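You operate a simulated robot arm through the tools that you are given. There is no shell and no other tool.

You are at the controls of a simulated two-armed robot. One attempt, no reset.

Task
Gauge the yellow holder's height, then stand it in the trolley between the blue and green holders.
Fine: gauge slider down on to the holder, up again, and right down once the gauge is empty.

Only the result counts: the job must be done as asked and must still hold three seconds after the hand-in. Knocking over, shifting, dropping, spilling or breaking anything else fails it.

Robot
Two 7-joint arms with two-finger parallel grippers on one trunk, on a base that drives. Base frame: it is fixed to the floor where the robot stands at the start and does not move with it; the origin is under the middle of the robot, x ahead of it, y to its left, z up. Readings come in m, rad, newtons and seconds.
The left shoulder is at the start at [0.05, 0.187, 1.085], the right one opposite. With the tool pointing down near the work surface each hand reaches from about 0.1 to 0.62 m from the robot's upright axis, wherever it stands, measured 20 degrees to its own side. Places, roughly: blue holder [4.25, 1.5, 1]; gauge slider [1.6, 1.9, 1.1]; green holder [4.5, 1.25, 1]; holder gauge [1.7, 1.9, 1]; jaw lever [1.2, 1.5, 0.9]; orange holder [4.5, 1.5, 1]; second pocket of the holder trolley [4.4, 1.4, 0.9]; yellow holder [1.5, 1.75, 1]. Payload 3.43 kg a hand.
Tool frame (each hand has its own): the origin (TCP) lies between the finger pads and is the grasp point; the fingertips stand 0.03 m ahead of it; z points along the fingers, y is the line along which they close. The gripper opens to 0.094 m. The fingers are 0.028 m wide and 0.01 m thick; the gripper's body (0.05 by 0.096 m) begins 0.055 m behind the TCP.
Orientation is told as [roll, pitch, yaw] about the base's x, y, z axes, in that order, counted from this pose: with the fingers straight down and closing along the base's y, the tool's x points along the base's -x, its y along +y and its z along -z.

Tools
- The arms move only by the tool jog_arm. It takes "left_deltas", "right_deltas" or both (then of equal length, played together; a hand with none holds still); each is one flat list of numbers, 7 for each row, row after row: the shift along the base's x, y, z in units of 500 mm (1.0 is 500 mm), then the turn, a rotation vector about the base's x, y, z in units of 120 degrees (1.0 is 120 degrees), then the finger opening in mm, from 0 to 94. In form: [tx, ty, tz, rx, ry, rz, gripper, tx, ty, tz, rx, ry, rz, gripper, ...]. A call has 1 to 20 rows; each row is the pose to reach, as a shift and turn from the pose commanded when the call began. A call with a number of a shift or a turn outside -1 to 1 is refused whole. A row lasts 0.2 s, in which the tool goes at most 0.05 m and 0.15 rad; a call with a longer step from one row to the next is refused whole, and so is a gripper value outside its range. Where a pose cannot be reached the arm comes as near as it can. A force on the tool above 40 N (or 10 N above the force at the start of the call, whichever is more), or a blocked arm, ends the call early, and 0.2 s more pass. Each finger travels about 0.153 m/s and halts on what it meets, pressing with about 30 N; the grip force reading is that of the motor and also rises with nothing between the fingers. The clock runs only during rows and for 0.2 s after the last one: add rows that repeat a pose to give the fingers time. The reply holds the time, the measured pose of the TCP, the force on the tool along the base axes, the opening and the grip force, in the units named above and with some noise, with the torque about the TCP (base axes, N m) and any sound that the robot's microphone picked up.
- Cameras (640 x 400 px; columns grow to the right, rows downward): "scene" is now at [0.1499, -0.002, 1.2663]; the picture's right is [-0.01, -1.00, 0.00], its down [-0.39, 0.01, -0.92] and it looks along [0.92, -0.01, -0.39] (base axes); focal length 214 px, centre (320, 200). "left" rides on the left gripper at [0.076, -0.014, -0.103] in its tool frame; the picture's right is [0.18, 0.98, 0.00], its down [-0.75, 0.14, -0.64] and it looks along [-0.63, 0.12, 0.77] (tool axes); focal length 243 px, centre (320, 200). "right" rides on the right gripper at [0.076, 0.014, -0.102] in its tool frame; the picture's right is [-0.18, 0.98, 0.00], its down [-0.75, -0.14, -0.64] and it looks along [-0.63, -0.12, 0.77] (tool axes); focal length 243 px, centre (320, 200). There is no depth. A picture from a camera that has moved, and an enlarged one, comes with that camera's place and axes in the base frame and with its lens.
- grab_frame(camera): a new picture of that camera. It takes no simulated time.
- move_column(by): slides the trunk up (or, below 0, down) by that many m; the arms and the scene camera ride with it, the base frame stays. It gives what a move gives, with no picture.
- roll_base(legs): drives the robot by 1 to 6 legs, each [ahead, left, turn to the left] in m, m and rad, along the robot's own axes; the way and the turn of a leg run together, so that a leg with both is an arc; at most 1.5 m and 3.142 rad a leg. The arms and the cameras ride along, it lands a little off, and it stops where it bumps. It gives what a move gives.
- turn_head(pan, tilt): turns the head with the scene camera to pan (to the left, within 1.396 rad either way) and tilt (down, from -0.506 to 1.204), counted from straight ahead of the robot. It gives what a move gives.
- close_up(camera, box): a new picture of the part [left, top, right, bottom] of that camera's present view, enlarged. It takes no simulated time.
- hand_in(): hands the job in; it is judged then, once.

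Places have to be worked out from the pictures, the camera data and where the tool is seen. Open the grippers and draw the arms clear of the work before you hand the job in, unless the task says otherwise.

The tools are called by a JSON object that holds its "op" and its "data". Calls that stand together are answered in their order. jog_arm: Moves the arms, as the interface text tells. Its arguments: {"type":"object","properties":{"left_deltas":{"type":"array"},"right_deltas":{"type":"array"}},"required":[]} The other tools are called the same way: move_column (by) slides the trunk up or down; roll_base (legs) drives the base; turn_head (pan, tilt) turns the head that bears the scene camera; grab_frame (camera) takes a picture; close_up (camera, box) takes an enlarged picture of a part of a camera's view; hand_in () hands the job in.

At the start:

```text
t: 0.0
left_tcp_pos: [0.3552, 0.1925, 1.2186]
left_tcp_rot: [0.001, 0.0, 0.0]
left_ft_force: [0.8, -0.1, -0.3]
left_torque: [0.01, 0.01, 0.0]
left_gripper_width: 0.0939
left_grasp_force: 0.0
right_tcp_pos: [0.3061, -0.1517, 1.1724]
right_tcp_rot: [0.0, 0.0, 0.002]
right_ft_force: [-0.2, 0.1, 0.1]
right_torque: [-0.03, 0.02, 0.0]
right_gripper_width: 0.0937
right_grasp_force: 0.1
trunk travel left (down, up): [-0.3, 0.132]
robot x, y, heading: [-0.0014, -0.0012, 0.002]
head pan, tilt: [-0.014, 0.4]
```

scene: 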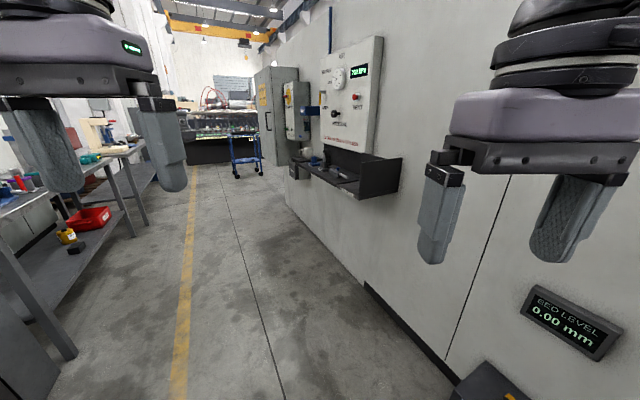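
right: 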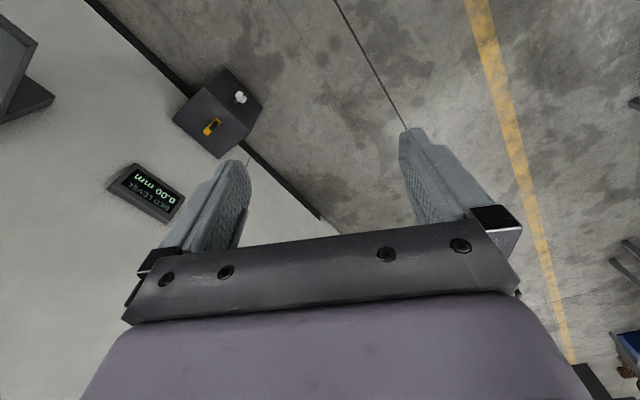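
left: 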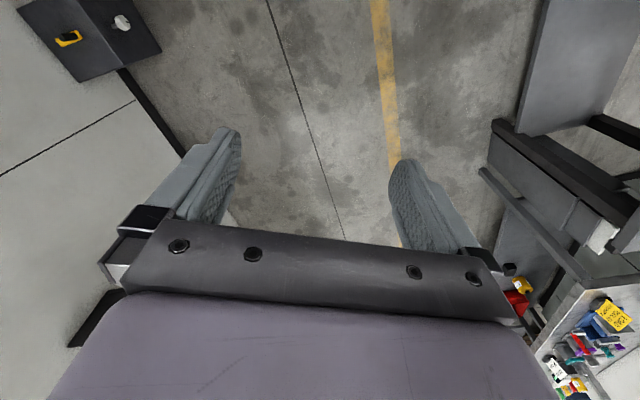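

The scene view shows a bench line on the left, where the gauge should be. I turn the head left to look at it.

{"op": "turn_head", "data": {"pan": 0.85, "tilt": 0.3}}

```text
t: 1.2
left_tcp_pos: [0.3551, 0.1918, 1.2203]
left_tcp_rot: [0.003, 0.0, -0.001]
left_ft_force: [0.0, 0.0, 0.8]
left_torque: [-0.02, 0.02, -0.02]
left_gripper_width: 0.0942
left_grasp_force: 0.1
right_tcp_pos: [0.3064, -0.1519, 1.1718]
right_tcp_rot: [0.001, 0.0, 0.0]
right_ft_force: [1.1, 1.0, 0.3]
right_torque: [0.02, 0.0, 0.01]
right_gripper_width: 0.0939
right_grasp_force: 0.1
trunk travel left (down, up): [-0.3, 0.132]
robot x, y, heading: [-0.0014, -0.0022, 0.006]
head pan, tilt: [0.85, 0.3]
```

Head turned; I take the picture.

{"op": "grab_frame", "data": {"camera": "scene"}}

{"op": "close_up", "data": {"camera": "scene", "box": [240, 80, 480, 230]}}

```text
taken
camera scene: at [0.119, 0.0694, 1.2755], right [0.75, -0.66, 0.0], down [-0.2, -0.22, -0.96], along [0.63, 0.72, -0.3], focal length 214 px, centre (320, 200)
```

scene: 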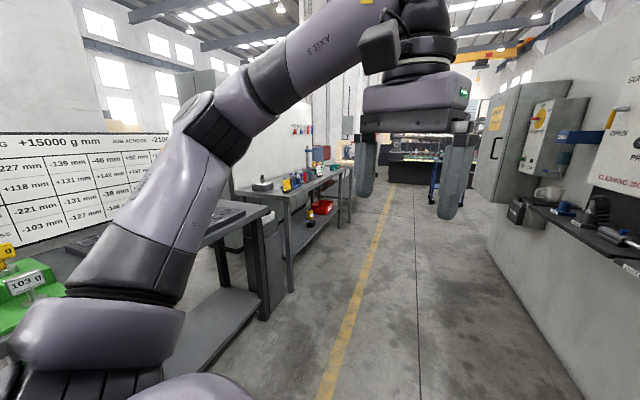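

```text
2.67 times, centred on (360, 155) of scene
camera zoom: at [0.119, 0.0694, 1.2755], right [0.75, -0.66, 0.0], down [-0.2, -0.22, -0.96], along [0.63, 0.72, -0.3], focal length 572 px, centre (213, 320)
```

zoom: 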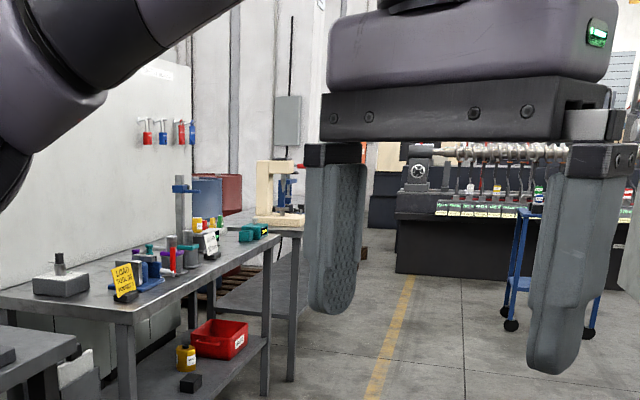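

The gauge (blue slider on a post) stands on the left bench, with the yellow tag/holders before it. I drive ahead along the aisle and turn to face the bench.

{"op": "roll_base", "data": {"legs": [[1.5, 0, 0], [0, 0, 1.57]]}}

{"op": "turn_head", "data": {"pan": 0, "tilt": 0.35}}

{"op": "grab_frame", "data": {"camera": "scene"}}

```text
t: 6.6
left_tcp_pos: [1.4663, 0.2534, 1.2226]
left_tcp_rot: [-0.02, -0.019, -0.04]
left_ft_force: [0.0, -0.5, 0.8]
left_torque: [0.01, -0.01, 0.04]
left_gripper_width: 0.094
left_grasp_force: 0.1
right_tcp_pos: [1.3996, -0.0836, 1.1895]
right_tcp_rot: [-0.028, -0.05, -0.021]
right_ft_force: [1.0, -0.1, -1.2]
right_torque: [0.01, 0.01, -0.02]
right_gripper_width: 0.0943
right_grasp_force: 0.1
trunk travel left (down, up): [-0.3, 0.132]
robot x, y, heading: [1.1234, 0.0567, -0.039]
head pan, tilt: [0.85, 0.3]
stopped in leg 1: the robot was blocked; the commanded pose is now the measured one
```

```text
t: 7.8
left_tcp_pos: [1.4645, 0.2548, 1.2228]
left_tcp_rot: [-0.021, -0.024, -0.037]
left_ft_force: [-0.2, -0.3, 0.3]
left_torque: [-0.02, -0.02, 0.01]
left_gripper_width: 0.0941
left_grasp_force: 0.1
right_tcp_pos: [1.4004, -0.0845, 1.1874]
right_tcp_rot: [-0.028, -0.049, -0.021]
right_ft_force: [0.3, 0.3, -0.9]
right_torque: [0.0, 0.0, 0.0]
right_gripper_width: 0.0939
right_grasp_force: 0.0
trunk travel left (down, up): [-0.3, 0.132]
robot x, y, heading: [1.1262, 0.0558, -0.032]
head pan, tilt: [0.0, 0.351]
```

```text
taken
camera scene: at [1.2526, 0.0706, 1.2735], right [-0.04, -1.0, 0.02], down [-0.32, -0.01, -0.95], along [0.95, -0.04, -0.32], focal length 214 px, centre (320, 200)
```

scene: 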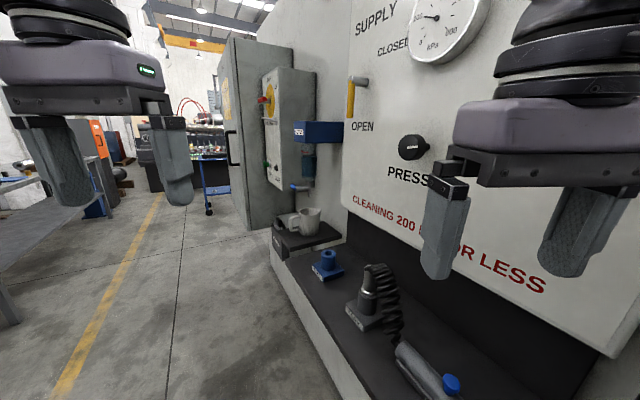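

The robot brushed the right-hand wall shelf: the aisle runs about 0.46 rad to the left of x. I back off to the aisle's middle and turn to face the bench.

{"op": "roll_base", "data": {"legs": [[-0.15, 0.12, 0], [0, 0.25, 0], [0, 0, 0.49]]}}

{"op": "turn_head", "data": {"pan": 0.6, "tilt": 0.4}}

{"op": "grab_frame", "data": {"camera": "scene"}}

```text
t: 13.2
left_tcp_pos: [1.2221, 0.757, 1.2208]
left_tcp_rot: [0.0, -0.001, 0.455]
left_ft_force: [0.2, 0.2, 0.4]
left_torque: [0.01, 0.0, 0.03]
left_gripper_width: 0.0941
left_grasp_force: 0.0
right_tcp_pos: [1.3259, 0.4256, 1.1768]
right_tcp_rot: [-0.003, -0.018, 0.462]
right_ft_force: [0.6, -0.3, 0.0]
right_torque: [-0.01, 0.01, -0.01]
right_gripper_width: 0.094
right_grasp_force: 0.1
trunk travel left (down, up): [-0.3, 0.132]
robot x, y, heading: [0.9901, 0.4288, 0.461]
head pan, tilt: [0.0, 0.351]
```

```text
t: 14.2
left_tcp_pos: [1.2228, 0.7558, 1.2205]
left_tcp_rot: [-0.002, 0.0, 0.454]
left_ft_force: [-1.0, 0.2, 0.3]
left_torque: [-0.01, 0.0, 0.0]
left_gripper_width: 0.0937
left_grasp_force: 0.0
right_tcp_pos: [1.3258, 0.4263, 1.1766]
right_tcp_rot: [-0.003, -0.019, 0.462]
right_ft_force: [0.0, 0.7, 0.3]
right_torque: [0.0, -0.01, 0.02]
right_gripper_width: 0.094
right_grasp_force: 0.0
trunk travel left (down, up): [-0.3, 0.132]
robot x, y, heading: [0.9891, 0.4302, 0.451]
head pan, tilt: [0.6, 0.4]
```

```text
taken
camera scene: at [1.0852, 0.5333, 1.2663], right [0.87, -0.49, 0.0], down [-0.19, -0.34, -0.92], along [0.46, 0.8, -0.39], focal length 214 px, centre (320, 200)
```

scene: 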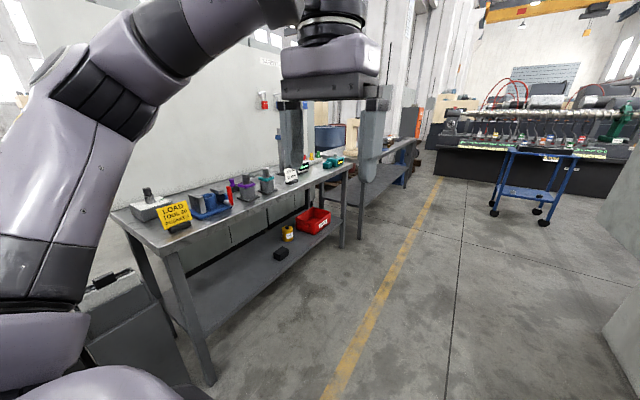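

The bench front edge lies about 0.65 m left of the aisle line through me; the holders and gauge stand toward its far end. I drive along the aisle and turn to face the bench.

{"op": "roll_base", "data": {"legs": [[1.1, 0.05, 0], [0, 0, 1.571]]}}

{"op": "turn_head", "data": {"pan": 0, "tilt": 0.45}}

{"op": "grab_frame", "data": {"camera": "scene"}}

```text
t: 23.7
left_tcp_pos: [1.6259, 1.1941, 1.2207]
left_tcp_rot: [0.0, 0.001, 2.016]
left_ft_force: [0.1, 0.2, 0.2]
left_torque: [0.03, 0.04, 0.01]
left_gripper_width: 0.094
left_grasp_force: 0.0
right_tcp_pos: [1.9556, 1.2954, 1.177]
right_tcp_rot: [-0.004, -0.018, 2.023]
right_ft_force: [-0.4, -0.1, -0.2]
right_torque: [0.03, 0.01, -0.06]
right_gripper_width: 0.094
right_grasp_force: 0.1
trunk travel left (down, up): [-0.3, 0.132]
robot x, y, heading: [1.9462, 0.9592, 2.012]
head pan, tilt: [0.6, 0.4]
```

```text
t: 24.7
left_tcp_pos: [1.6261, 1.1958, 1.2198]
left_tcp_rot: [0.0, 0.001, 2.016]
left_ft_force: [-0.6, -0.7, 0.8]
left_torque: [-0.03, -0.02, 0.0]
left_gripper_width: 0.094
left_grasp_force: 0.1
right_tcp_pos: [1.9566, 1.295, 1.177]
right_tcp_rot: [-0.003, -0.02, 2.024]
right_ft_force: [-0.7, 0.5, 0.5]
right_torque: [-0.03, 0.02, -0.02]
right_gripper_width: 0.0939
right_grasp_force: 0.0
trunk travel left (down, up): [-0.3, 0.132]
robot x, y, heading: [1.9553, 0.9575, 2.015]
head pan, tilt: [0.0, 0.45]
```

```text
taken
camera scene: at [1.8854, 1.092, 1.2616], right [0.9, 0.43, 0.0], down [0.19, -0.39, -0.9], along [-0.39, 0.81, -0.44], focal length 214 px, centre (320, 200)
```

scene: 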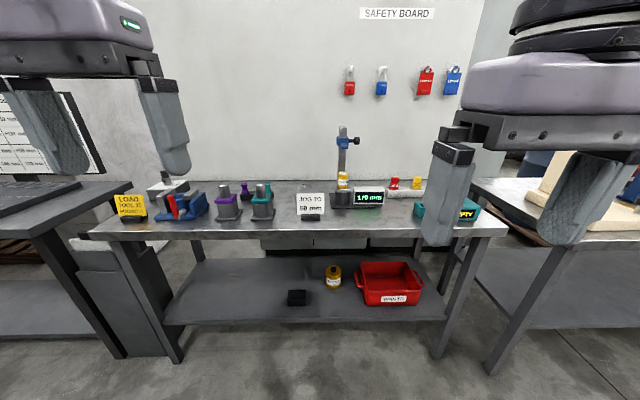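

The gauge with its display and card "jog to ..." are in the middle; I look closer for the yellow holder and cards.

{"op": "close_up", "data": {"camera": "scene", "box": [280, 115, 440, 225]}}

{"op": "close_up", "data": {"camera": "scene", "box": [100, 150, 340, 250]}}

```text
3.64 times, centred on (360, 170) of scene
camera zoom: at [1.8854, 1.092, 1.2616], right [0.9, 0.43, 0.0], down [0.19, -0.39, -0.9], along [-0.39, 0.81, -0.44], focal length 780 px, centre (174, 309)
```

zoom: 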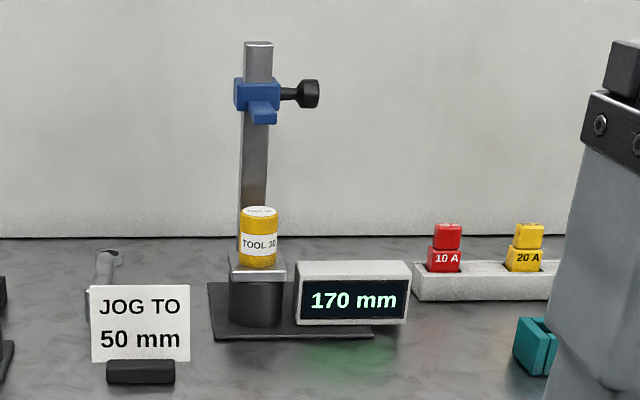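

```text
2.67 times, centred on (220, 200) of scene
camera zoom: at [1.8854, 1.092, 1.2616], right [0.9, 0.43, 0.0], down [0.19, -0.39, -0.9], along [-0.39, 0.81, -0.44], focal length 572 px, centre (587, 200)
```

zoom: 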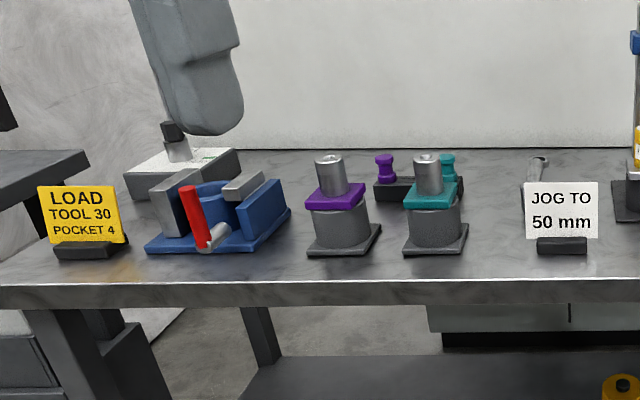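

The display reads 170 mm and a yellow-topped tool seems to stand in the gauge at about forward 1.0 m from me. I check how much room the base has before the bench by tilting the head down.

{"op": "turn_head", "data": {"pan": 0, "tilt": 1.2}}

{"op": "grab_frame", "data": {"camera": "scene"}}

{"op": "grab_frame", "data": {"camera": "left"}}

{"op": "grab_frame", "data": {"camera": "right"}}

```text
t: 25.8
left_tcp_pos: [1.6258, 1.1962, 1.2202]
left_tcp_rot: [-0.001, -0.001, 2.016]
left_ft_force: [1.4, -0.7, 0.5]
left_torque: [-0.01, 0.01, 0.01]
left_gripper_width: 0.0939
left_grasp_force: 0.1
right_tcp_pos: [1.9566, 1.2931, 1.1756]
right_tcp_rot: [-0.003, -0.018, 2.025]
right_ft_force: [0.3, 0.3, -0.3]
right_torque: [0.02, -0.01, -0.02]
right_gripper_width: 0.094
right_grasp_force: 0.1
trunk travel left (down, up): [-0.3, 0.132]
robot x, y, heading: [1.9509, 0.9587, 2.012]
head pan, tilt: [0.0, 1.201]
```

```text
taken
camera scene: at [1.901, 1.0595, 1.2035], right [0.9, 0.43, 0.0], down [0.4, -0.84, -0.36], along [-0.16, 0.33, -0.93], focal length 214 px, centre (320, 200)
```

scene: 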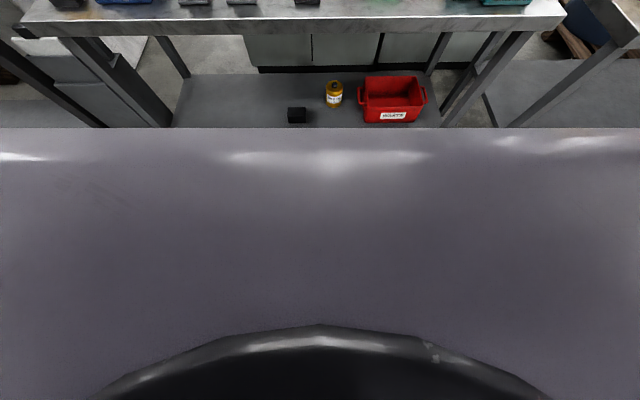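

```text
taken
camera left: at [1.6727, 1.1338, 1.3223], right [-0.81, -0.59, 0.0], down [-0.45, 0.62, 0.64], along [-0.38, 0.52, -0.77], focal length 243 px, centre (320, 200)
```

left: 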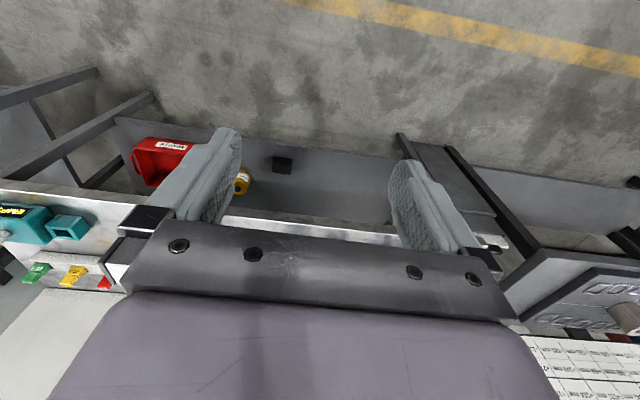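

```text
taken
camera right: at [1.9779, 1.2194, 1.2764], right [-0.96, -0.26, 0.0], down [-0.2, 0.73, 0.66], along [-0.17, 0.63, -0.75], focal length 243 px, centre (320, 200)
```

right: 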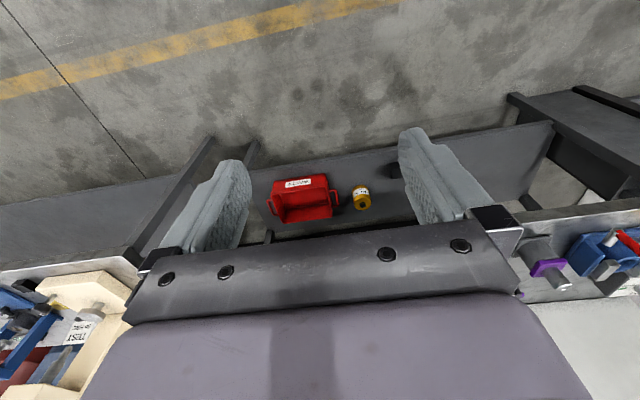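

The view down shows only the chest bar, so I approach the bench in steps; the hands at z≈1.2 pass over the bench clear of the gauge post.

{"op": "roll_base", "data": {"legs": [[0.25, 0.08, 0]]}}

{"op": "turn_head", "data": {"pan": -0.1, "tilt": 0.5}}

{"op": "grab_frame", "data": {"camera": "scene"}}

```text
t: 27.7
left_tcp_pos: [1.4449, 1.3879, 1.219]
left_tcp_rot: [0.0, 0.0, 2.019]
left_ft_force: [0.0, 0.3, 0.7]
left_torque: [-0.01, -0.02, -0.04]
left_gripper_width: 0.0939
left_grasp_force: 0.1
right_tcp_pos: [1.7745, 1.4889, 1.1765]
right_tcp_rot: [-0.003, -0.021, 2.026]
right_ft_force: [0.1, 0.1, -0.4]
right_torque: [0.02, -0.01, 0.0]
right_gripper_width: 0.0941
right_grasp_force: 0.1
trunk travel left (down, up): [-0.3, 0.132]
robot x, y, heading: [1.773, 1.1503, 2.018]
head pan, tilt: [0.0, 1.201]
```

```text
t: 28.7
left_tcp_pos: [1.4446, 1.3857, 1.2205]
left_tcp_rot: [0.001, 0.001, 2.018]
left_ft_force: [-0.3, 0.5, -0.2]
left_torque: [0.01, 0.01, 0.02]
left_gripper_width: 0.094
left_grasp_force: 0.1
right_tcp_pos: [1.7753, 1.4885, 1.1765]
right_tcp_rot: [-0.004, -0.019, 2.026]
right_ft_force: [-0.2, 0.3, 0.6]
right_torque: [0.02, -0.02, 0.03]
right_gripper_width: 0.0939
right_grasp_force: 0.0
trunk travel left (down, up): [-0.3, 0.132]
robot x, y, heading: [1.7701, 1.1512, 2.017]
head pan, tilt: [-0.099, 0.499]
```

```text
taken
camera scene: at [1.7135, 1.2872, 1.257], right [0.94, 0.34, 0.0], down [0.16, -0.45, -0.88], along [-0.3, 0.83, -0.48], focal length 214 px, centre (320, 200)
```

scene: 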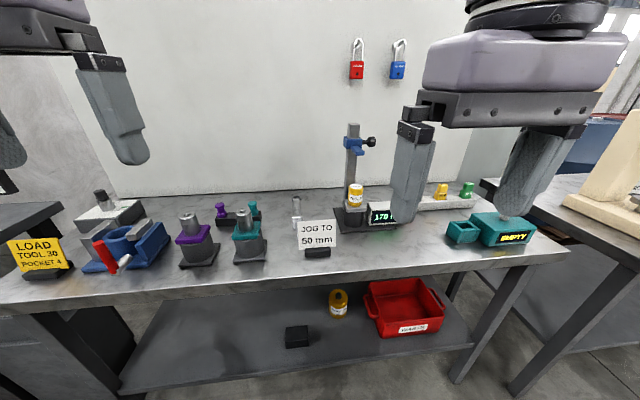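

The gauge is about 0.75 m ahead and 0.17 m right of my axis. I edge forward another 0.13 m.

{"op": "roll_base", "data": {"legs": [[0.13, 0.0, 0]]}}

{"op": "grab_frame", "data": {"camera": "right"}}

{"op": "grab_frame", "data": {"camera": "left"}}

```text
t: 30.0
left_tcp_pos: [1.3865, 1.5051, 1.2193]
left_tcp_rot: [-0.001, -0.001, 2.021]
left_ft_force: [0.0, 0.4, 0.1]
left_torque: [-0.02, -0.03, -0.01]
left_gripper_width: 0.0939
left_grasp_force: 0.2
right_tcp_pos: [1.7164, 1.6062, 1.1766]
right_tcp_rot: [-0.003, -0.018, 2.027]
right_ft_force: [-0.5, 0.0, 0.2]
right_torque: [-0.02, 0.01, 0.01]
right_gripper_width: 0.0938
right_grasp_force: 0.1
trunk travel left (down, up): [-0.3, 0.132]
robot x, y, heading: [1.7132, 1.2702, 2.022]
head pan, tilt: [-0.099, 0.499]
```

```text
taken
camera right: at [1.739, 1.5311, 1.2762], right [-0.96, -0.27, 0.0], down [-0.2, 0.73, 0.66], along [-0.18, 0.63, -0.75], focal length 243 px, centre (320, 200)
```

right: 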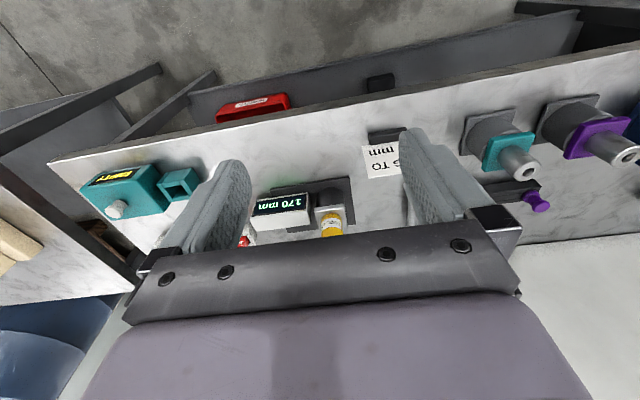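

```text
taken
camera left: at [1.4342, 1.4441, 1.3221], right [-0.81, -0.59, 0.0], down [-0.45, 0.62, 0.64], along [-0.38, 0.52, -0.77], focal length 243 px, centre (320, 200)
```

left: 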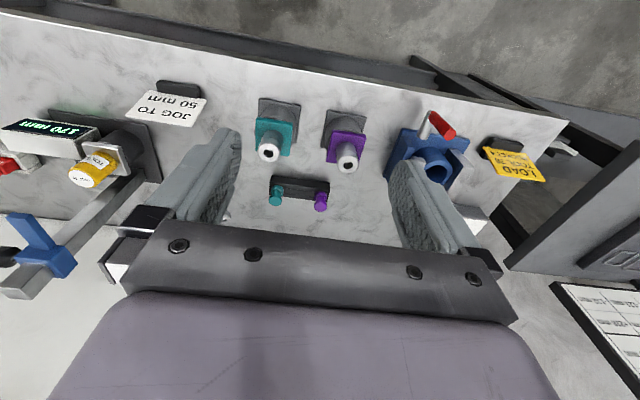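

Still no bump. I edge forward another 0.08 m and then look at the gauge more closely.

{"op": "roll_base", "data": {"legs": [[0.08, 0.0, 0]]}}

{"op": "turn_head", "data": {"pan": -0.3, "tilt": 0.6}}

{"op": "grab_frame", "data": {"camera": "scene"}}

{"op": "grab_frame", "data": {"camera": "left"}}

```text
t: 31.1
left_tcp_pos: [1.3517, 1.577, 1.22]
left_tcp_rot: [0.001, 0.0, 2.018]
left_ft_force: [0.6, 1.1, 0.4]
left_torque: [-0.01, 0.0, -0.02]
left_gripper_width: 0.0941
left_grasp_force: 0.0
right_tcp_pos: [1.6823, 1.6805, 1.1756]
right_tcp_rot: [-0.003, -0.019, 2.028]
right_ft_force: [0.7, 1.6, 0.4]
right_torque: [-0.02, -0.04, -0.02]
right_gripper_width: 0.094
right_grasp_force: 0.0
trunk travel left (down, up): [-0.3, 0.132]
robot x, y, heading: [1.6788, 1.3426, 2.022]
head pan, tilt: [-0.099, 0.499]
```

```text
t: 31.8
left_tcp_pos: [1.3517, 1.5773, 1.2202]
left_tcp_rot: [-0.001, -0.001, 2.02]
left_ft_force: [0.0, 0.3, 0.6]
left_torque: [0.02, 0.02, -0.02]
left_gripper_width: 0.0941
left_grasp_force: 0.2
right_tcp_pos: [1.6819, 1.6791, 1.1763]
right_tcp_rot: [-0.006, -0.021, 2.028]
right_ft_force: [-0.3, -0.5, 0.3]
right_torque: [-0.03, 0.02, -0.04]
right_gripper_width: 0.094
right_grasp_force: 0.1
trunk travel left (down, up): [-0.3, 0.132]
robot x, y, heading: [1.6756, 1.3396, 2.015]
head pan, tilt: [-0.3, 0.6]
```

```text
taken
camera scene: at [1.6391, 1.4807, 1.2481], right [0.99, 0.15, 0.0], down [0.08, -0.56, -0.83], along [-0.12, 0.82, -0.56], focal length 214 px, centre (320, 200)
```

scene: 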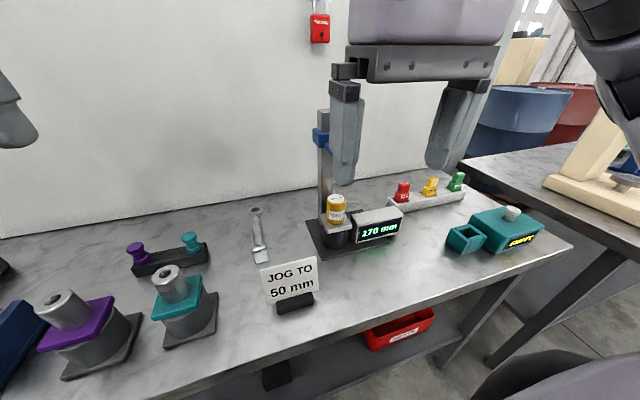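

```text
taken
camera left: at [1.3995, 1.517, 1.3224], right [-0.81, -0.59, 0.0], down [-0.45, 0.62, 0.64], along [-0.38, 0.52, -0.77], focal length 243 px, centre (320, 200)
```

left: 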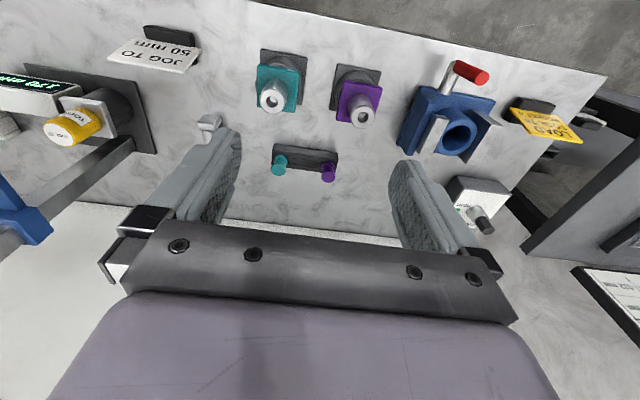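

The yellow-topped item triangulates to about (1.615, 1.867, 0.97). I zoom in on it and on the right-hand view.

{"op": "close_up", "data": {"camera": "scene", "box": [270, 100, 430, 260]}}

{"op": "close_up", "data": {"camera": "left", "box": [0, 40, 200, 260]}}

{"op": "grab_frame", "data": {"camera": "right"}}

```text
2.50 times, centred on (350, 180) of scene
camera zoom: at [1.6391, 1.4807, 1.2481], right [0.99, 0.15, 0.0], down [0.08, -0.56, -0.83], along [-0.12, 0.82, -0.56], focal length 536 px, centre (245, 250)
```

zoom: 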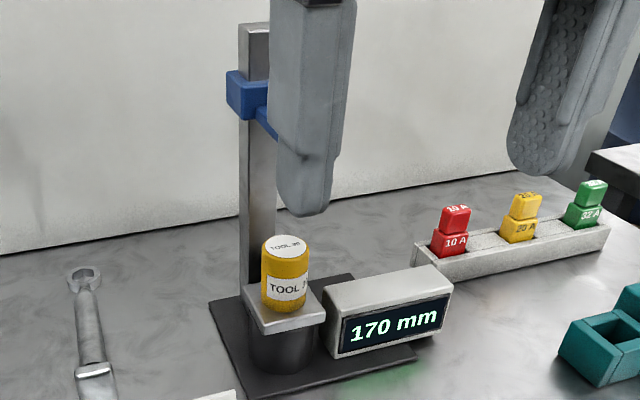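

```text
1.82 times, centred on (100, 150) of left
camera zoom: at [1.3995, 1.517, 1.3224], right [-0.81, -0.59, 0.0], down [-0.45, 0.62, 0.64], along [-0.38, 0.52, -0.77], focal length 441 px, centre (720, 291)
```

zoom: 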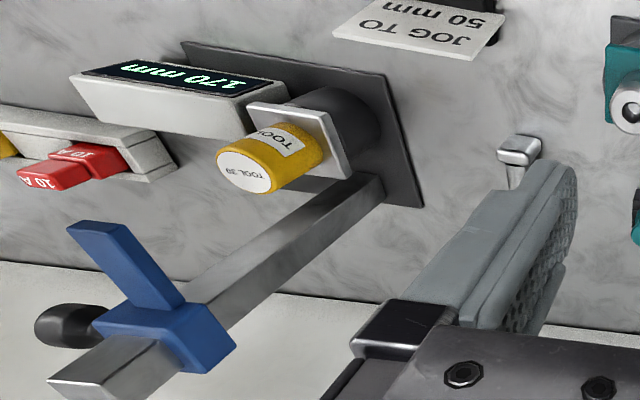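

```text
taken
camera right: at [1.7043, 1.6037, 1.2765], right [-0.96, -0.27, 0.0], down [-0.2, 0.73, 0.66], along [-0.18, 0.63, -0.75], focal length 243 px, centre (320, 200)
```

right: 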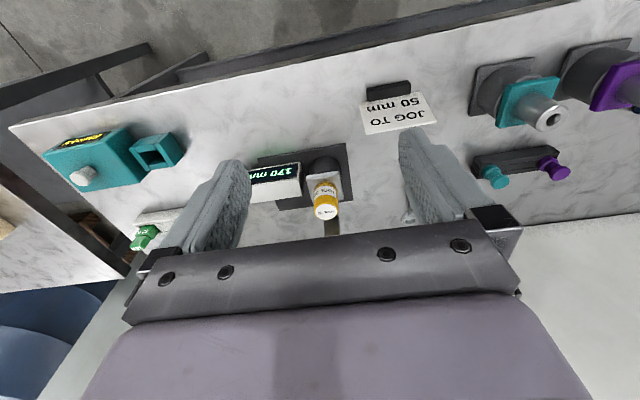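

The slider body is at about (1.576, 1.911, 1.11), with a tongue reaching out over the yellow holder; holder at (1.615, 1.867). I tilt the right hand forward by 0.8 rad so that the wrist keeps clear of the post, and look with its camera.

{"op": "jog_arm", "data": {"right_deltas": [0, 0, 0, 0.0575, 0.0273, 0, 60, 0, 0, 0, 0.115, 0.0547, 0, 50, 0, 0, 0, 0.1725, 0.082, 0, 50, 0, 0, 0, 0.23, 0.1093, 0, 50, 0, 0, 0, 0.2875, 0.1367, 0, 50, 0, 0, 0, 0.345, 0.164, 0, 50, 0, 0, 0, 0.345, 0.164, 0, 50]}}

{"op": "grab_frame", "data": {"camera": "right"}}

{"op": "grab_frame", "data": {"camera": "scene"}}

```text
t: 33.4
left_tcp_pos: [1.3527, 1.578, 1.2204]
left_tcp_rot: [0.0, -0.001, 2.019]
left_ft_force: [-0.1, 0.9, 0.0]
left_torque: [0.01, -0.03, 0.01]
left_gripper_width: 0.0937
left_grasp_force: 0.0
right_tcp_pos: [1.685, 1.6914, 1.1844]
right_tcp_rot: [0.056, -0.789, 1.928]
right_ft_force: [0.1, 0.7, 0.6]
right_torque: [0.02, -0.01, 0.0]
right_gripper_width: 0.0501
right_grasp_force: 0.0
trunk travel left (down, up): [-0.3, 0.132]
robot x, y, heading: [1.6776, 1.3437, 2.021]
head pan, tilt: [-0.3, 0.6]
```

```text
taken
camera right: at [1.7226, 1.5701, 1.2017], right [-0.95, -0.26, 0.17], down [0.14, 0.14, 0.98], along [-0.28, 0.96, -0.1], focal length 243 px, centre (320, 200)
```

right: 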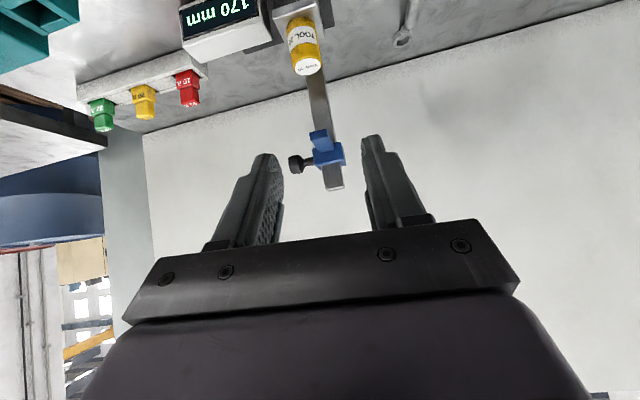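

```text
taken
camera scene: at [1.645, 1.4788, 1.2414], right [1.0, 0.08, 0.0], down [0.05, -0.62, -0.78], along [-0.06, 0.78, -0.63], focal length 214 px, centre (320, 200)
```

scene: 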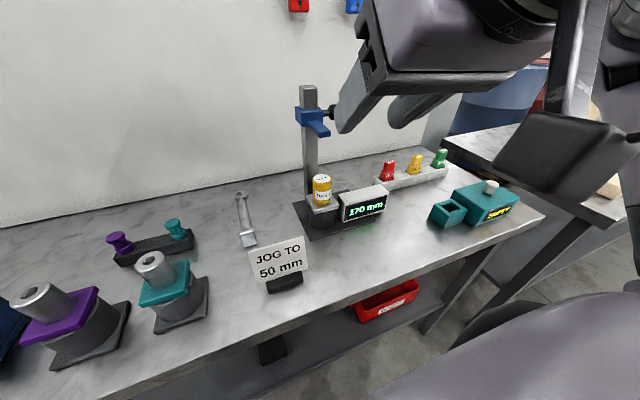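

The hand tilted, but its pose is slightly off the commanded one, and the head camera data changed too. I let things settle for a moment and read again.

{"op": "jog_arm", "data": {"right_deltas": [0, 0, 0, 0, 0, 0, 50, 0, 0, 0, 0, 0, 0, 50, 0, 0, 0, 0, 0, 0, 50]}}

{"op": "grab_frame", "data": {"camera": "scene"}}

{"op": "close_up", "data": {"camera": "right", "box": [250, 0, 450, 220]}}

```text
t: 34.2
left_tcp_pos: [1.3522, 1.5779, 1.2203]
left_tcp_rot: [0.0, -0.001, 2.02]
left_ft_force: [-0.8, -0.3, 0.7]
left_torque: [-0.03, -0.01, -0.01]
left_gripper_width: 0.0939
left_grasp_force: 0.0
right_tcp_pos: [1.6856, 1.6906, 1.1834]
right_tcp_rot: [0.051, -0.79, 1.932]
right_ft_force: [0.8, -0.2, 0.3]
right_torque: [0.01, 0.02, 0.0]
right_gripper_width: 0.0499
right_grasp_force: 0.0
trunk travel left (down, up): [-0.3, 0.132]
robot x, y, heading: [1.6763, 1.3408, 2.015]
head pan, tilt: [-0.3, 0.6]
```

```text
taken
camera scene: at [1.6455, 1.4786, 1.2411], right [1.0, 0.08, 0.0], down [0.05, -0.63, -0.78], along [-0.06, 0.77, -0.63], focal length 214 px, centre (320, 200)
```

scene: 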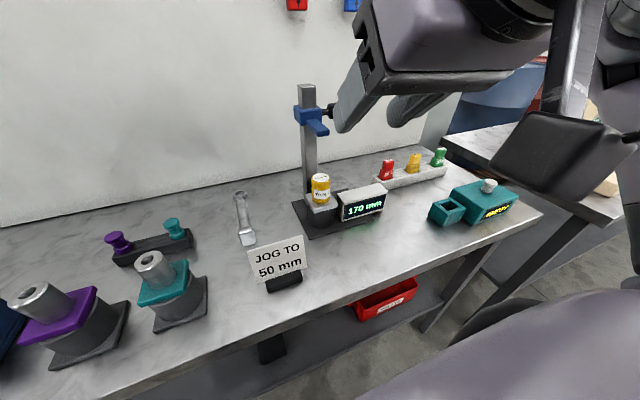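

```text
1.82 times, centred on (350, 110) of right
camera zoom: at [1.7228, 1.5699, 1.2009], right [-0.95, -0.26, 0.17], down [0.13, 0.14, 0.98], along [-0.28, 0.96, -0.1], focal length 441 px, centre (266, 364)
```

zoom: 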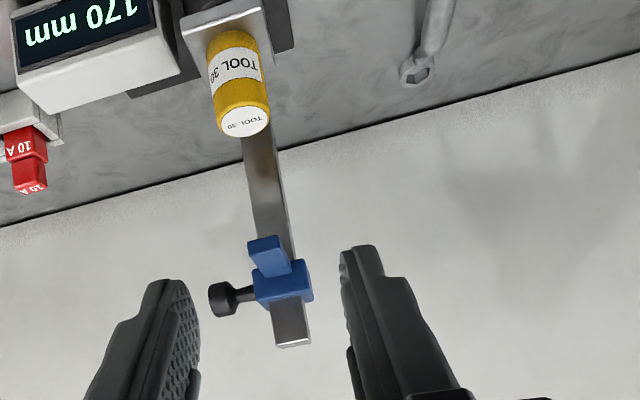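

I zoom on the slider in the scene view to locate the tongue precisely.

{"op": "close_up", "data": {"camera": "scene", "box": [270, 75, 370, 145]}}

{"op": "close_up", "data": {"camera": "right", "box": [280, 100, 360, 200]}}

{"op": "close_up", "data": {"camera": "scene", "box": [270, 155, 400, 245]}}

```text
5.71 times, centred on (320, 110) of scene
camera zoom: at [1.6455, 1.4786, 1.2411], right [1.0, 0.08, 0.0], down [0.05, -0.63, -0.78], along [-0.06, 0.77, -0.63], focal length 1226 px, centre (320, 714)
```

zoom: 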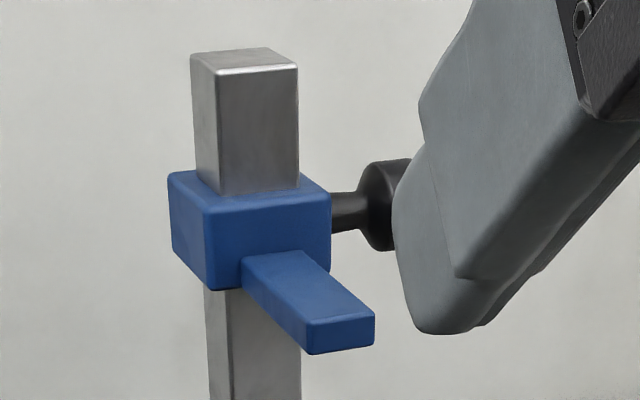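

```text
4.00 times, centred on (320, 150) of right
camera zoom: at [1.7228, 1.5699, 1.2009], right [-0.95, -0.26, 0.17], down [0.13, 0.14, 0.98], along [-0.28, 0.96, -0.1], focal length 970 px, centre (320, 400)
```

zoom: 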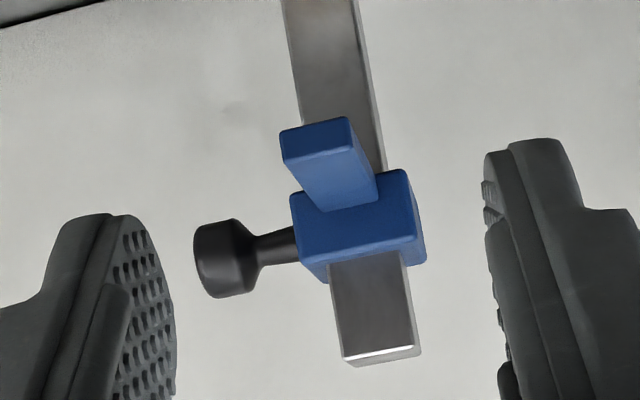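

```text
4.44 times, centred on (335, 200) of scene
camera zoom: at [1.6455, 1.4786, 1.2411], right [1.0, 0.08, 0.0], down [0.05, -0.63, -0.78], along [-0.06, 0.77, -0.63], focal length 953 px, centre (253, 200)
```

zoom: 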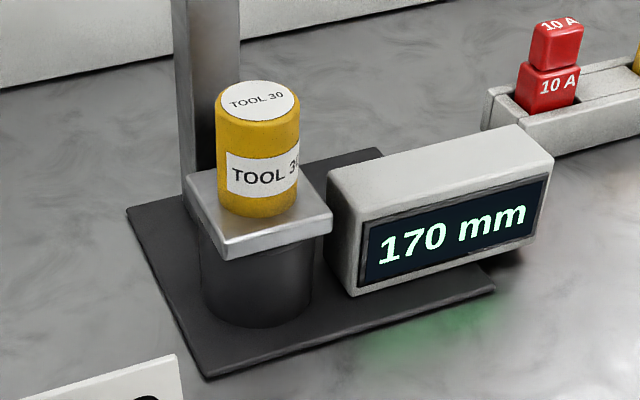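

Triangulation: tongue tip (1.622, 1.868, 1.085), 22 mm wide, pointing straight at me; holder axis (1.617, 1.880), top z≈0.978. I move the tilted right hand to just before the tongue, with fingers straddling height.

{"op": "jog_arm", "data": {"right_deltas": [-0.0129, 0.0584, -0.0322, 0, 0, 0, 60, -0.0258, 0.1169, -0.0645, 0, 0, 0, 60, -0.0387, 0.1753, -0.0967, 0, 0, 0, 60, -0.0516, 0.2338, -0.129, 0, 0, 0, 60, -0.0516, 0.2338, -0.129, 0, 0, 0, 60, -0.0516, 0.2338, -0.129, 0, 0, 0, 60]}}

{"op": "grab_frame", "data": {"camera": "right"}}

{"op": "grab_frame", "data": {"camera": "scene"}}

```text
t: 35.6
left_tcp_pos: [1.3516, 1.5776, 1.2205]
left_tcp_rot: [0.0, -0.002, 2.02]
left_ft_force: [-0.1, -0.1, -1.0]
left_torque: [-0.02, 0.0, -0.03]
left_gripper_width: 0.0938
left_grasp_force: 0.1
right_tcp_pos: [1.6585, 1.7989, 1.1113]
right_tcp_rot: [-0.018, -0.82, 2.032]
right_ft_force: [-0.1, -1.0, 0.6]
right_torque: [-0.05, -0.01, 0.02]
right_gripper_width: 0.0598
right_grasp_force: 0.0
trunk travel left (down, up): [-0.3, 0.132]
robot x, y, heading: [1.6781, 1.343, 2.019]
head pan, tilt: [-0.3, 0.6]
```

```text
taken
camera right: at [1.7003, 1.6788, 1.1245], right [-0.94, -0.32, 0.12], down [0.1, 0.1, 0.99], along [-0.32, 0.94, -0.06], focal length 243 px, centre (320, 200)
```

right: 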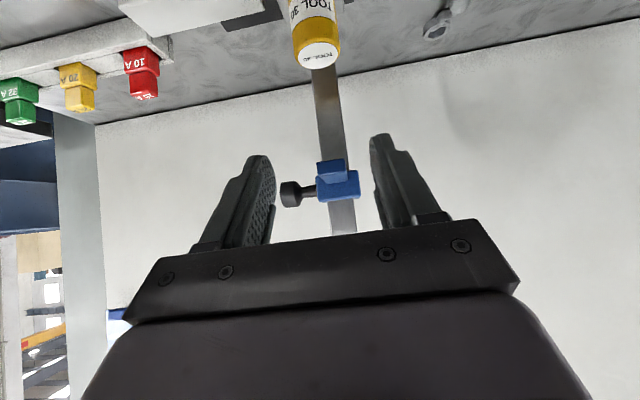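

```text
taken
camera scene: at [1.6392, 1.4806, 1.248], right [0.99, 0.15, 0.0], down [0.08, -0.56, -0.83], along [-0.12, 0.82, -0.56], focal length 214 px, centre (320, 200)
```

scene: 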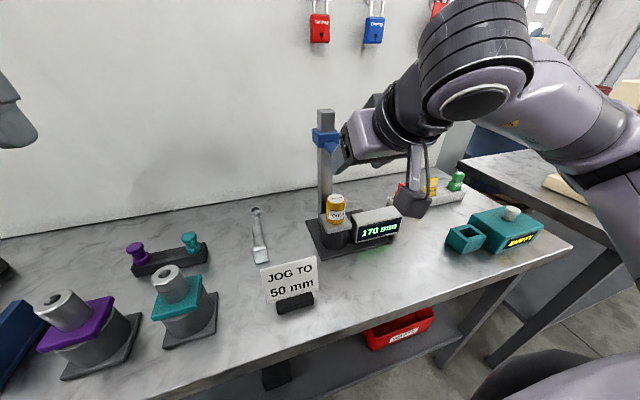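

The arm now holds the commanded attitude well (tilt 0.82). The tongue lies between the fingers; I move forward about 80 mm to straddle it.

{"op": "jog_arm", "data": {"right_deltas": [-0.0188, 0.0356, -0.001, 0, 0, 0, 60, -0.0375, 0.0711, -0.002, 0, 0, 0, 60, -0.0563, 0.1067, -0.002, 0, 0, 0, 60, -0.075, 0.1422, -0.0026, 0, 0, 0, 60, -0.075, 0.1422, -0.0026, 0, 0, 0, 60]}}

{"op": "grab_frame", "data": {"camera": "right"}}

{"op": "close_up", "data": {"camera": "scene", "box": [270, 90, 430, 260]}}

{"op": "grab_frame", "data": {"camera": "left"}}

```text
t: 36.8
left_tcp_pos: [1.3522, 1.5772, 1.2207]
left_tcp_rot: [-0.002, -0.001, 2.019]
left_ft_force: [-0.3, 0.4, -0.2]
left_torque: [-0.02, 0.01, 0.01]
left_gripper_width: 0.0941
left_grasp_force: 0.1
right_tcp_pos: [1.62, 1.8681, 1.1104]
right_tcp_rot: [-0.017, -0.822, 2.035]
right_ft_force: [0.3, 0.1, -0.1]
right_torque: [0.0, 0.01, 0.0]
right_gripper_width: 0.0599
right_grasp_force: 0.0
trunk travel left (down, up): [-0.3, 0.132]
robot x, y, heading: [1.6745, 1.3448, 2.02]
head pan, tilt: [-0.3, 0.6]
```

```text
taken
camera right: at [1.662, 1.7487, 1.1231], right [-0.94, -0.32, 0.12], down [0.1, 0.1, 0.99], along [-0.32, 0.94, -0.06], focal length 243 px, centre (320, 200)
```

right: 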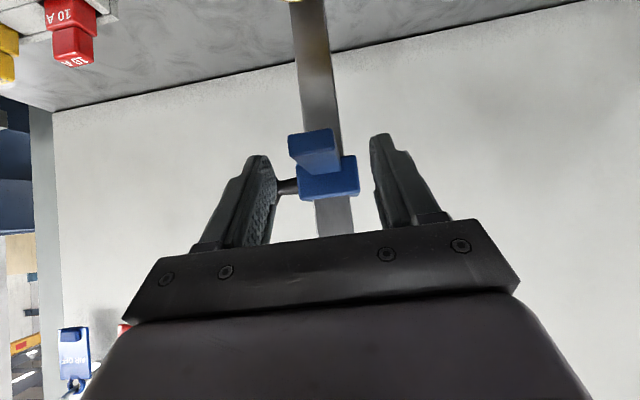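

```text
2.35 times, centred on (350, 175) of scene
camera zoom: at [1.6392, 1.4806, 1.2481], right [0.99, 0.15, 0.0], down [0.08, -0.56, -0.83], along [-0.12, 0.82, -0.56], focal length 505 px, centre (249, 259)
```

zoom: 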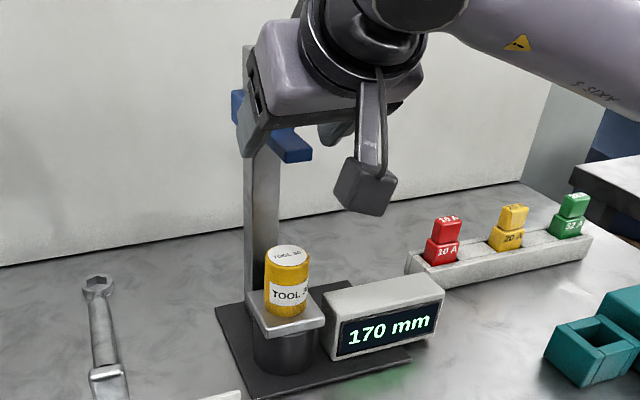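

```text
taken
camera left: at [1.3995, 1.5169, 1.3224], right [-0.81, -0.59, 0.0], down [-0.45, 0.62, 0.64], along [-0.38, 0.52, -0.77], focal length 243 px, centre (320, 200)
```

left: 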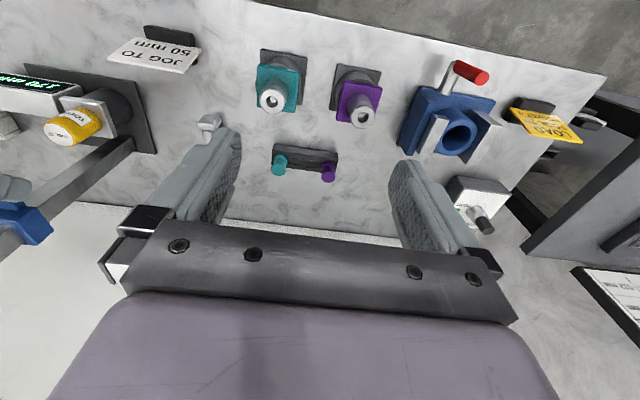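

The tongue sits centrally between the fingertips. I close the fingers on it.

{"op": "jog_arm", "data": {"right_deltas": [0, 0, 0, 0, 0, 0, 30, 0, 0, 0, 0, 0, 0, 5, 0, 0, 0, 0, 0, 0, 5, 0, 0, 0, 0, 0, 0, 5]}}

{"op": "grab_frame", "data": {"camera": "right"}}

{"op": "close_up", "data": {"camera": "left", "box": [0, 80, 160, 280]}}

```text
t: 37.8
left_tcp_pos: [1.3534, 1.5774, 1.2208]
left_tcp_rot: [0.001, -0.001, 2.021]
left_ft_force: [0.3, 0.5, 0.2]
left_torque: [0.0, -0.02, 0.03]
left_gripper_width: 0.0942
left_grasp_force: 0.0
right_tcp_pos: [1.6201, 1.8679, 1.1108]
right_tcp_rot: [-0.017, -0.821, 2.034]
right_ft_force: [2.5, 2.3, 0.1]
right_torque: [-0.21, 0.14, 1.01]
right_gripper_width: 0.0237
right_grasp_force: 45.2
trunk travel left (down, up): [-0.3, 0.132]
robot x, y, heading: [1.6771, 1.3413, 2.016]
head pan, tilt: [-0.3, 0.6]
```

```text
taken
camera right: at [1.6625, 1.7489, 1.1231], right [-0.94, -0.32, 0.12], down [0.1, 0.1, 0.99], along [-0.32, 0.94, -0.06], focal length 243 px, centre (320, 200)
```

right: 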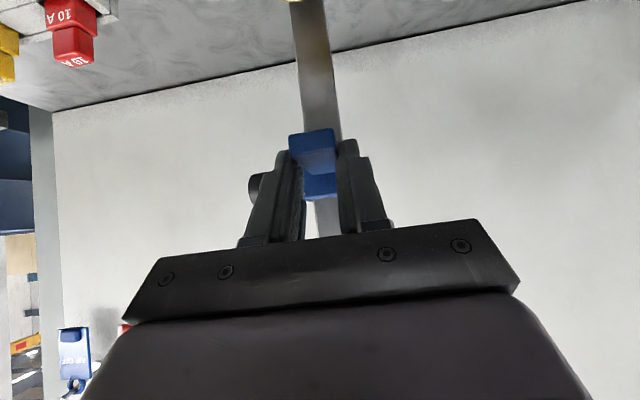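

```text
2.00 times, centred on (80, 180) of left
camera zoom: at [1.3999, 1.5173, 1.3224], right [-0.81, -0.59, 0.0], down [-0.45, 0.62, 0.64], along [-0.38, 0.52, -0.77], focal length 485 px, centre (800, 240)
```

zoom: 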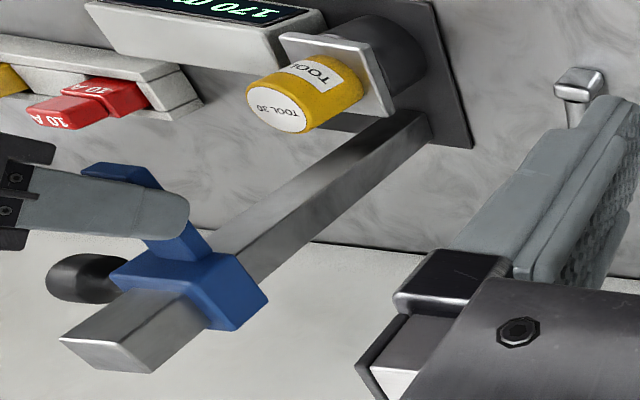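

Gripped (23.7 mm wide). The tongue's underside is lower than the fingertips. I slide it down 80 mm first and read the display.

{"op": "jog_arm", "data": {"right_deltas": [0, 0, -0.02, 0, 0, 0, 5, 0, 0, -0.04, 0, 0, 0, 5, 0, 0, -0.06, 0, 0, 0, 5, 0, 0, -0.08, 0, 0, 0, 5, 0, 0, -0.1, 0, 0, 0, 5, 0, 0, -0.12, 0, 0, 0, 5, 0, 0, -0.14, 0, 0, 0, 5, 0, 0, -0.16, 0, 0, 0, 5, 0, 0, -0.16, 0, 0, 0, 5]}}

{"op": "close_up", "data": {"camera": "left", "box": [0, 30, 160, 230]}}

{"op": "close_up", "data": {"camera": "scene", "box": [270, 120, 430, 260]}}

```text
t: 39.8
left_tcp_pos: [1.3524, 1.5776, 1.2194]
left_tcp_rot: [0.0, 0.0, 2.018]
left_ft_force: [-0.3, 0.5, -0.1]
left_torque: [0.01, -0.04, -0.03]
left_gripper_width: 0.094
left_grasp_force: 0.1
right_tcp_pos: [1.6195, 1.8679, 1.0305]
right_tcp_rot: [-0.016, -0.822, 2.034]
right_ft_force: [-0.9, 6.6, 1.6]
right_torque: [0.31, 0.46, 0.92]
right_gripper_width: 0.0235
right_grasp_force: 44.6
trunk travel left (down, up): [-0.3, 0.132]
robot x, y, heading: [1.6771, 1.3399, 2.021]
head pan, tilt: [-0.3, 0.6]
```

```text
2.00 times, centred on (80, 130) of left
camera zoom: at [1.3995, 1.5176, 1.3223], right [-0.81, -0.59, 0.0], down [-0.45, 0.62, 0.64], along [-0.38, 0.52, -0.77], focal length 485 px, centre (800, 340)
```

zoom: 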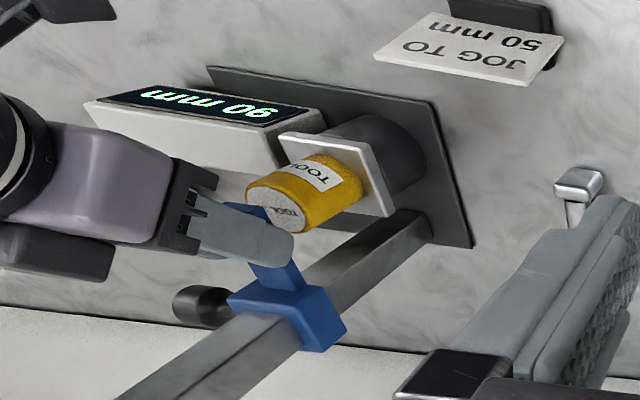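

```text
2.86 times, centred on (350, 190) of scene
camera zoom: at [1.6391, 1.4812, 1.248], right [0.99, 0.15, 0.0], down [0.08, -0.56, -0.82], along [-0.12, 0.82, -0.57], focal length 613 px, centre (234, 229)
```

zoom: 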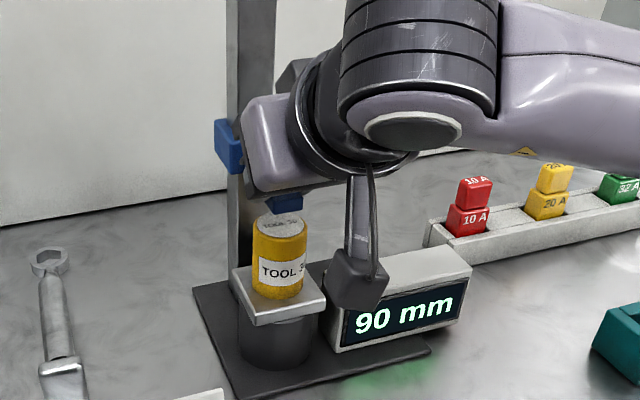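

The display reads 90 mm, tracking the hand 1:1, with the tongue about 2 cm above the holder top. I go down 14 mm more in small rows.

{"op": "jog_arm", "data": {"right_deltas": [0, 0, -0.008, 0, 0, 0, 5, 0, 0, -0.016, 0, 0, 0, 5, 0, 0, -0.022, 0, 0, 0, 5, 0, 0, -0.028, 0, 0, 0, 5, 0, 0, -0.028, 0, 0, 0, 5]}}

{"op": "close_up", "data": {"camera": "left", "box": [0, 30, 160, 230]}}

{"op": "close_up", "data": {"camera": "scene", "box": [300, 160, 400, 250]}}

```text
t: 41.0
left_tcp_pos: [1.3514, 1.5783, 1.2201]
left_tcp_rot: [0.002, 0.0, 2.019]
left_ft_force: [-0.2, -0.5, 0.3]
left_torque: [0.01, 0.0, -0.02]
left_gripper_width: 0.0941
left_grasp_force: 0.1
right_tcp_pos: [1.6199, 1.869, 1.0162]
right_tcp_rot: [-0.017, -0.819, 2.032]
right_ft_force: [0.2, 8.4, 1.8]
right_torque: [0.28, 0.39, 0.81]
right_gripper_width: 0.0237
right_grasp_force: 45.4
trunk travel left (down, up): [-0.3, 0.132]
robot x, y, heading: [1.6789, 1.339, 2.019]
head pan, tilt: [-0.3, 0.6]
```

```text
2.00 times, centred on (80, 130) of left
camera zoom: at [1.3996, 1.5179, 1.3223], right [-0.81, -0.59, 0.0], down [-0.45, 0.62, 0.64], along [-0.38, 0.52, -0.77], focal length 485 px, centre (800, 340)
```

zoom: 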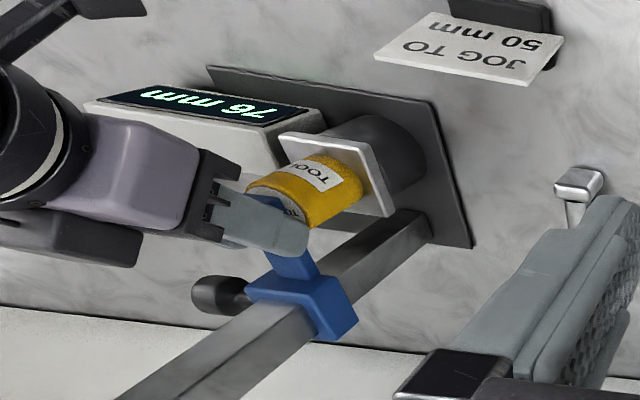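

```text
4.44 times, centred on (350, 205) of scene
camera zoom: at [1.6393, 1.4815, 1.2479], right [0.99, 0.15, 0.0], down [0.08, -0.56, -0.82], along [-0.12, 0.82, -0.57], focal length 953 px, centre (187, 178)
```

zoom: 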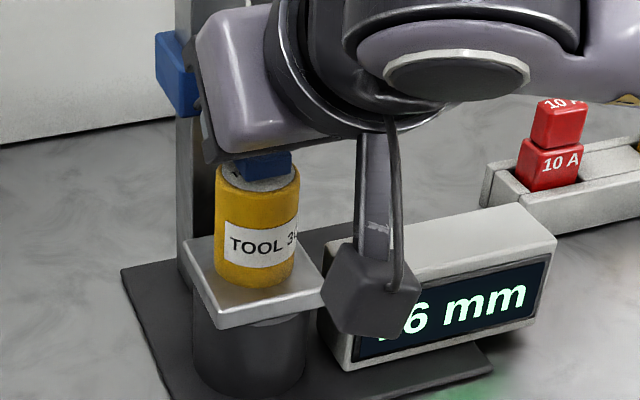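

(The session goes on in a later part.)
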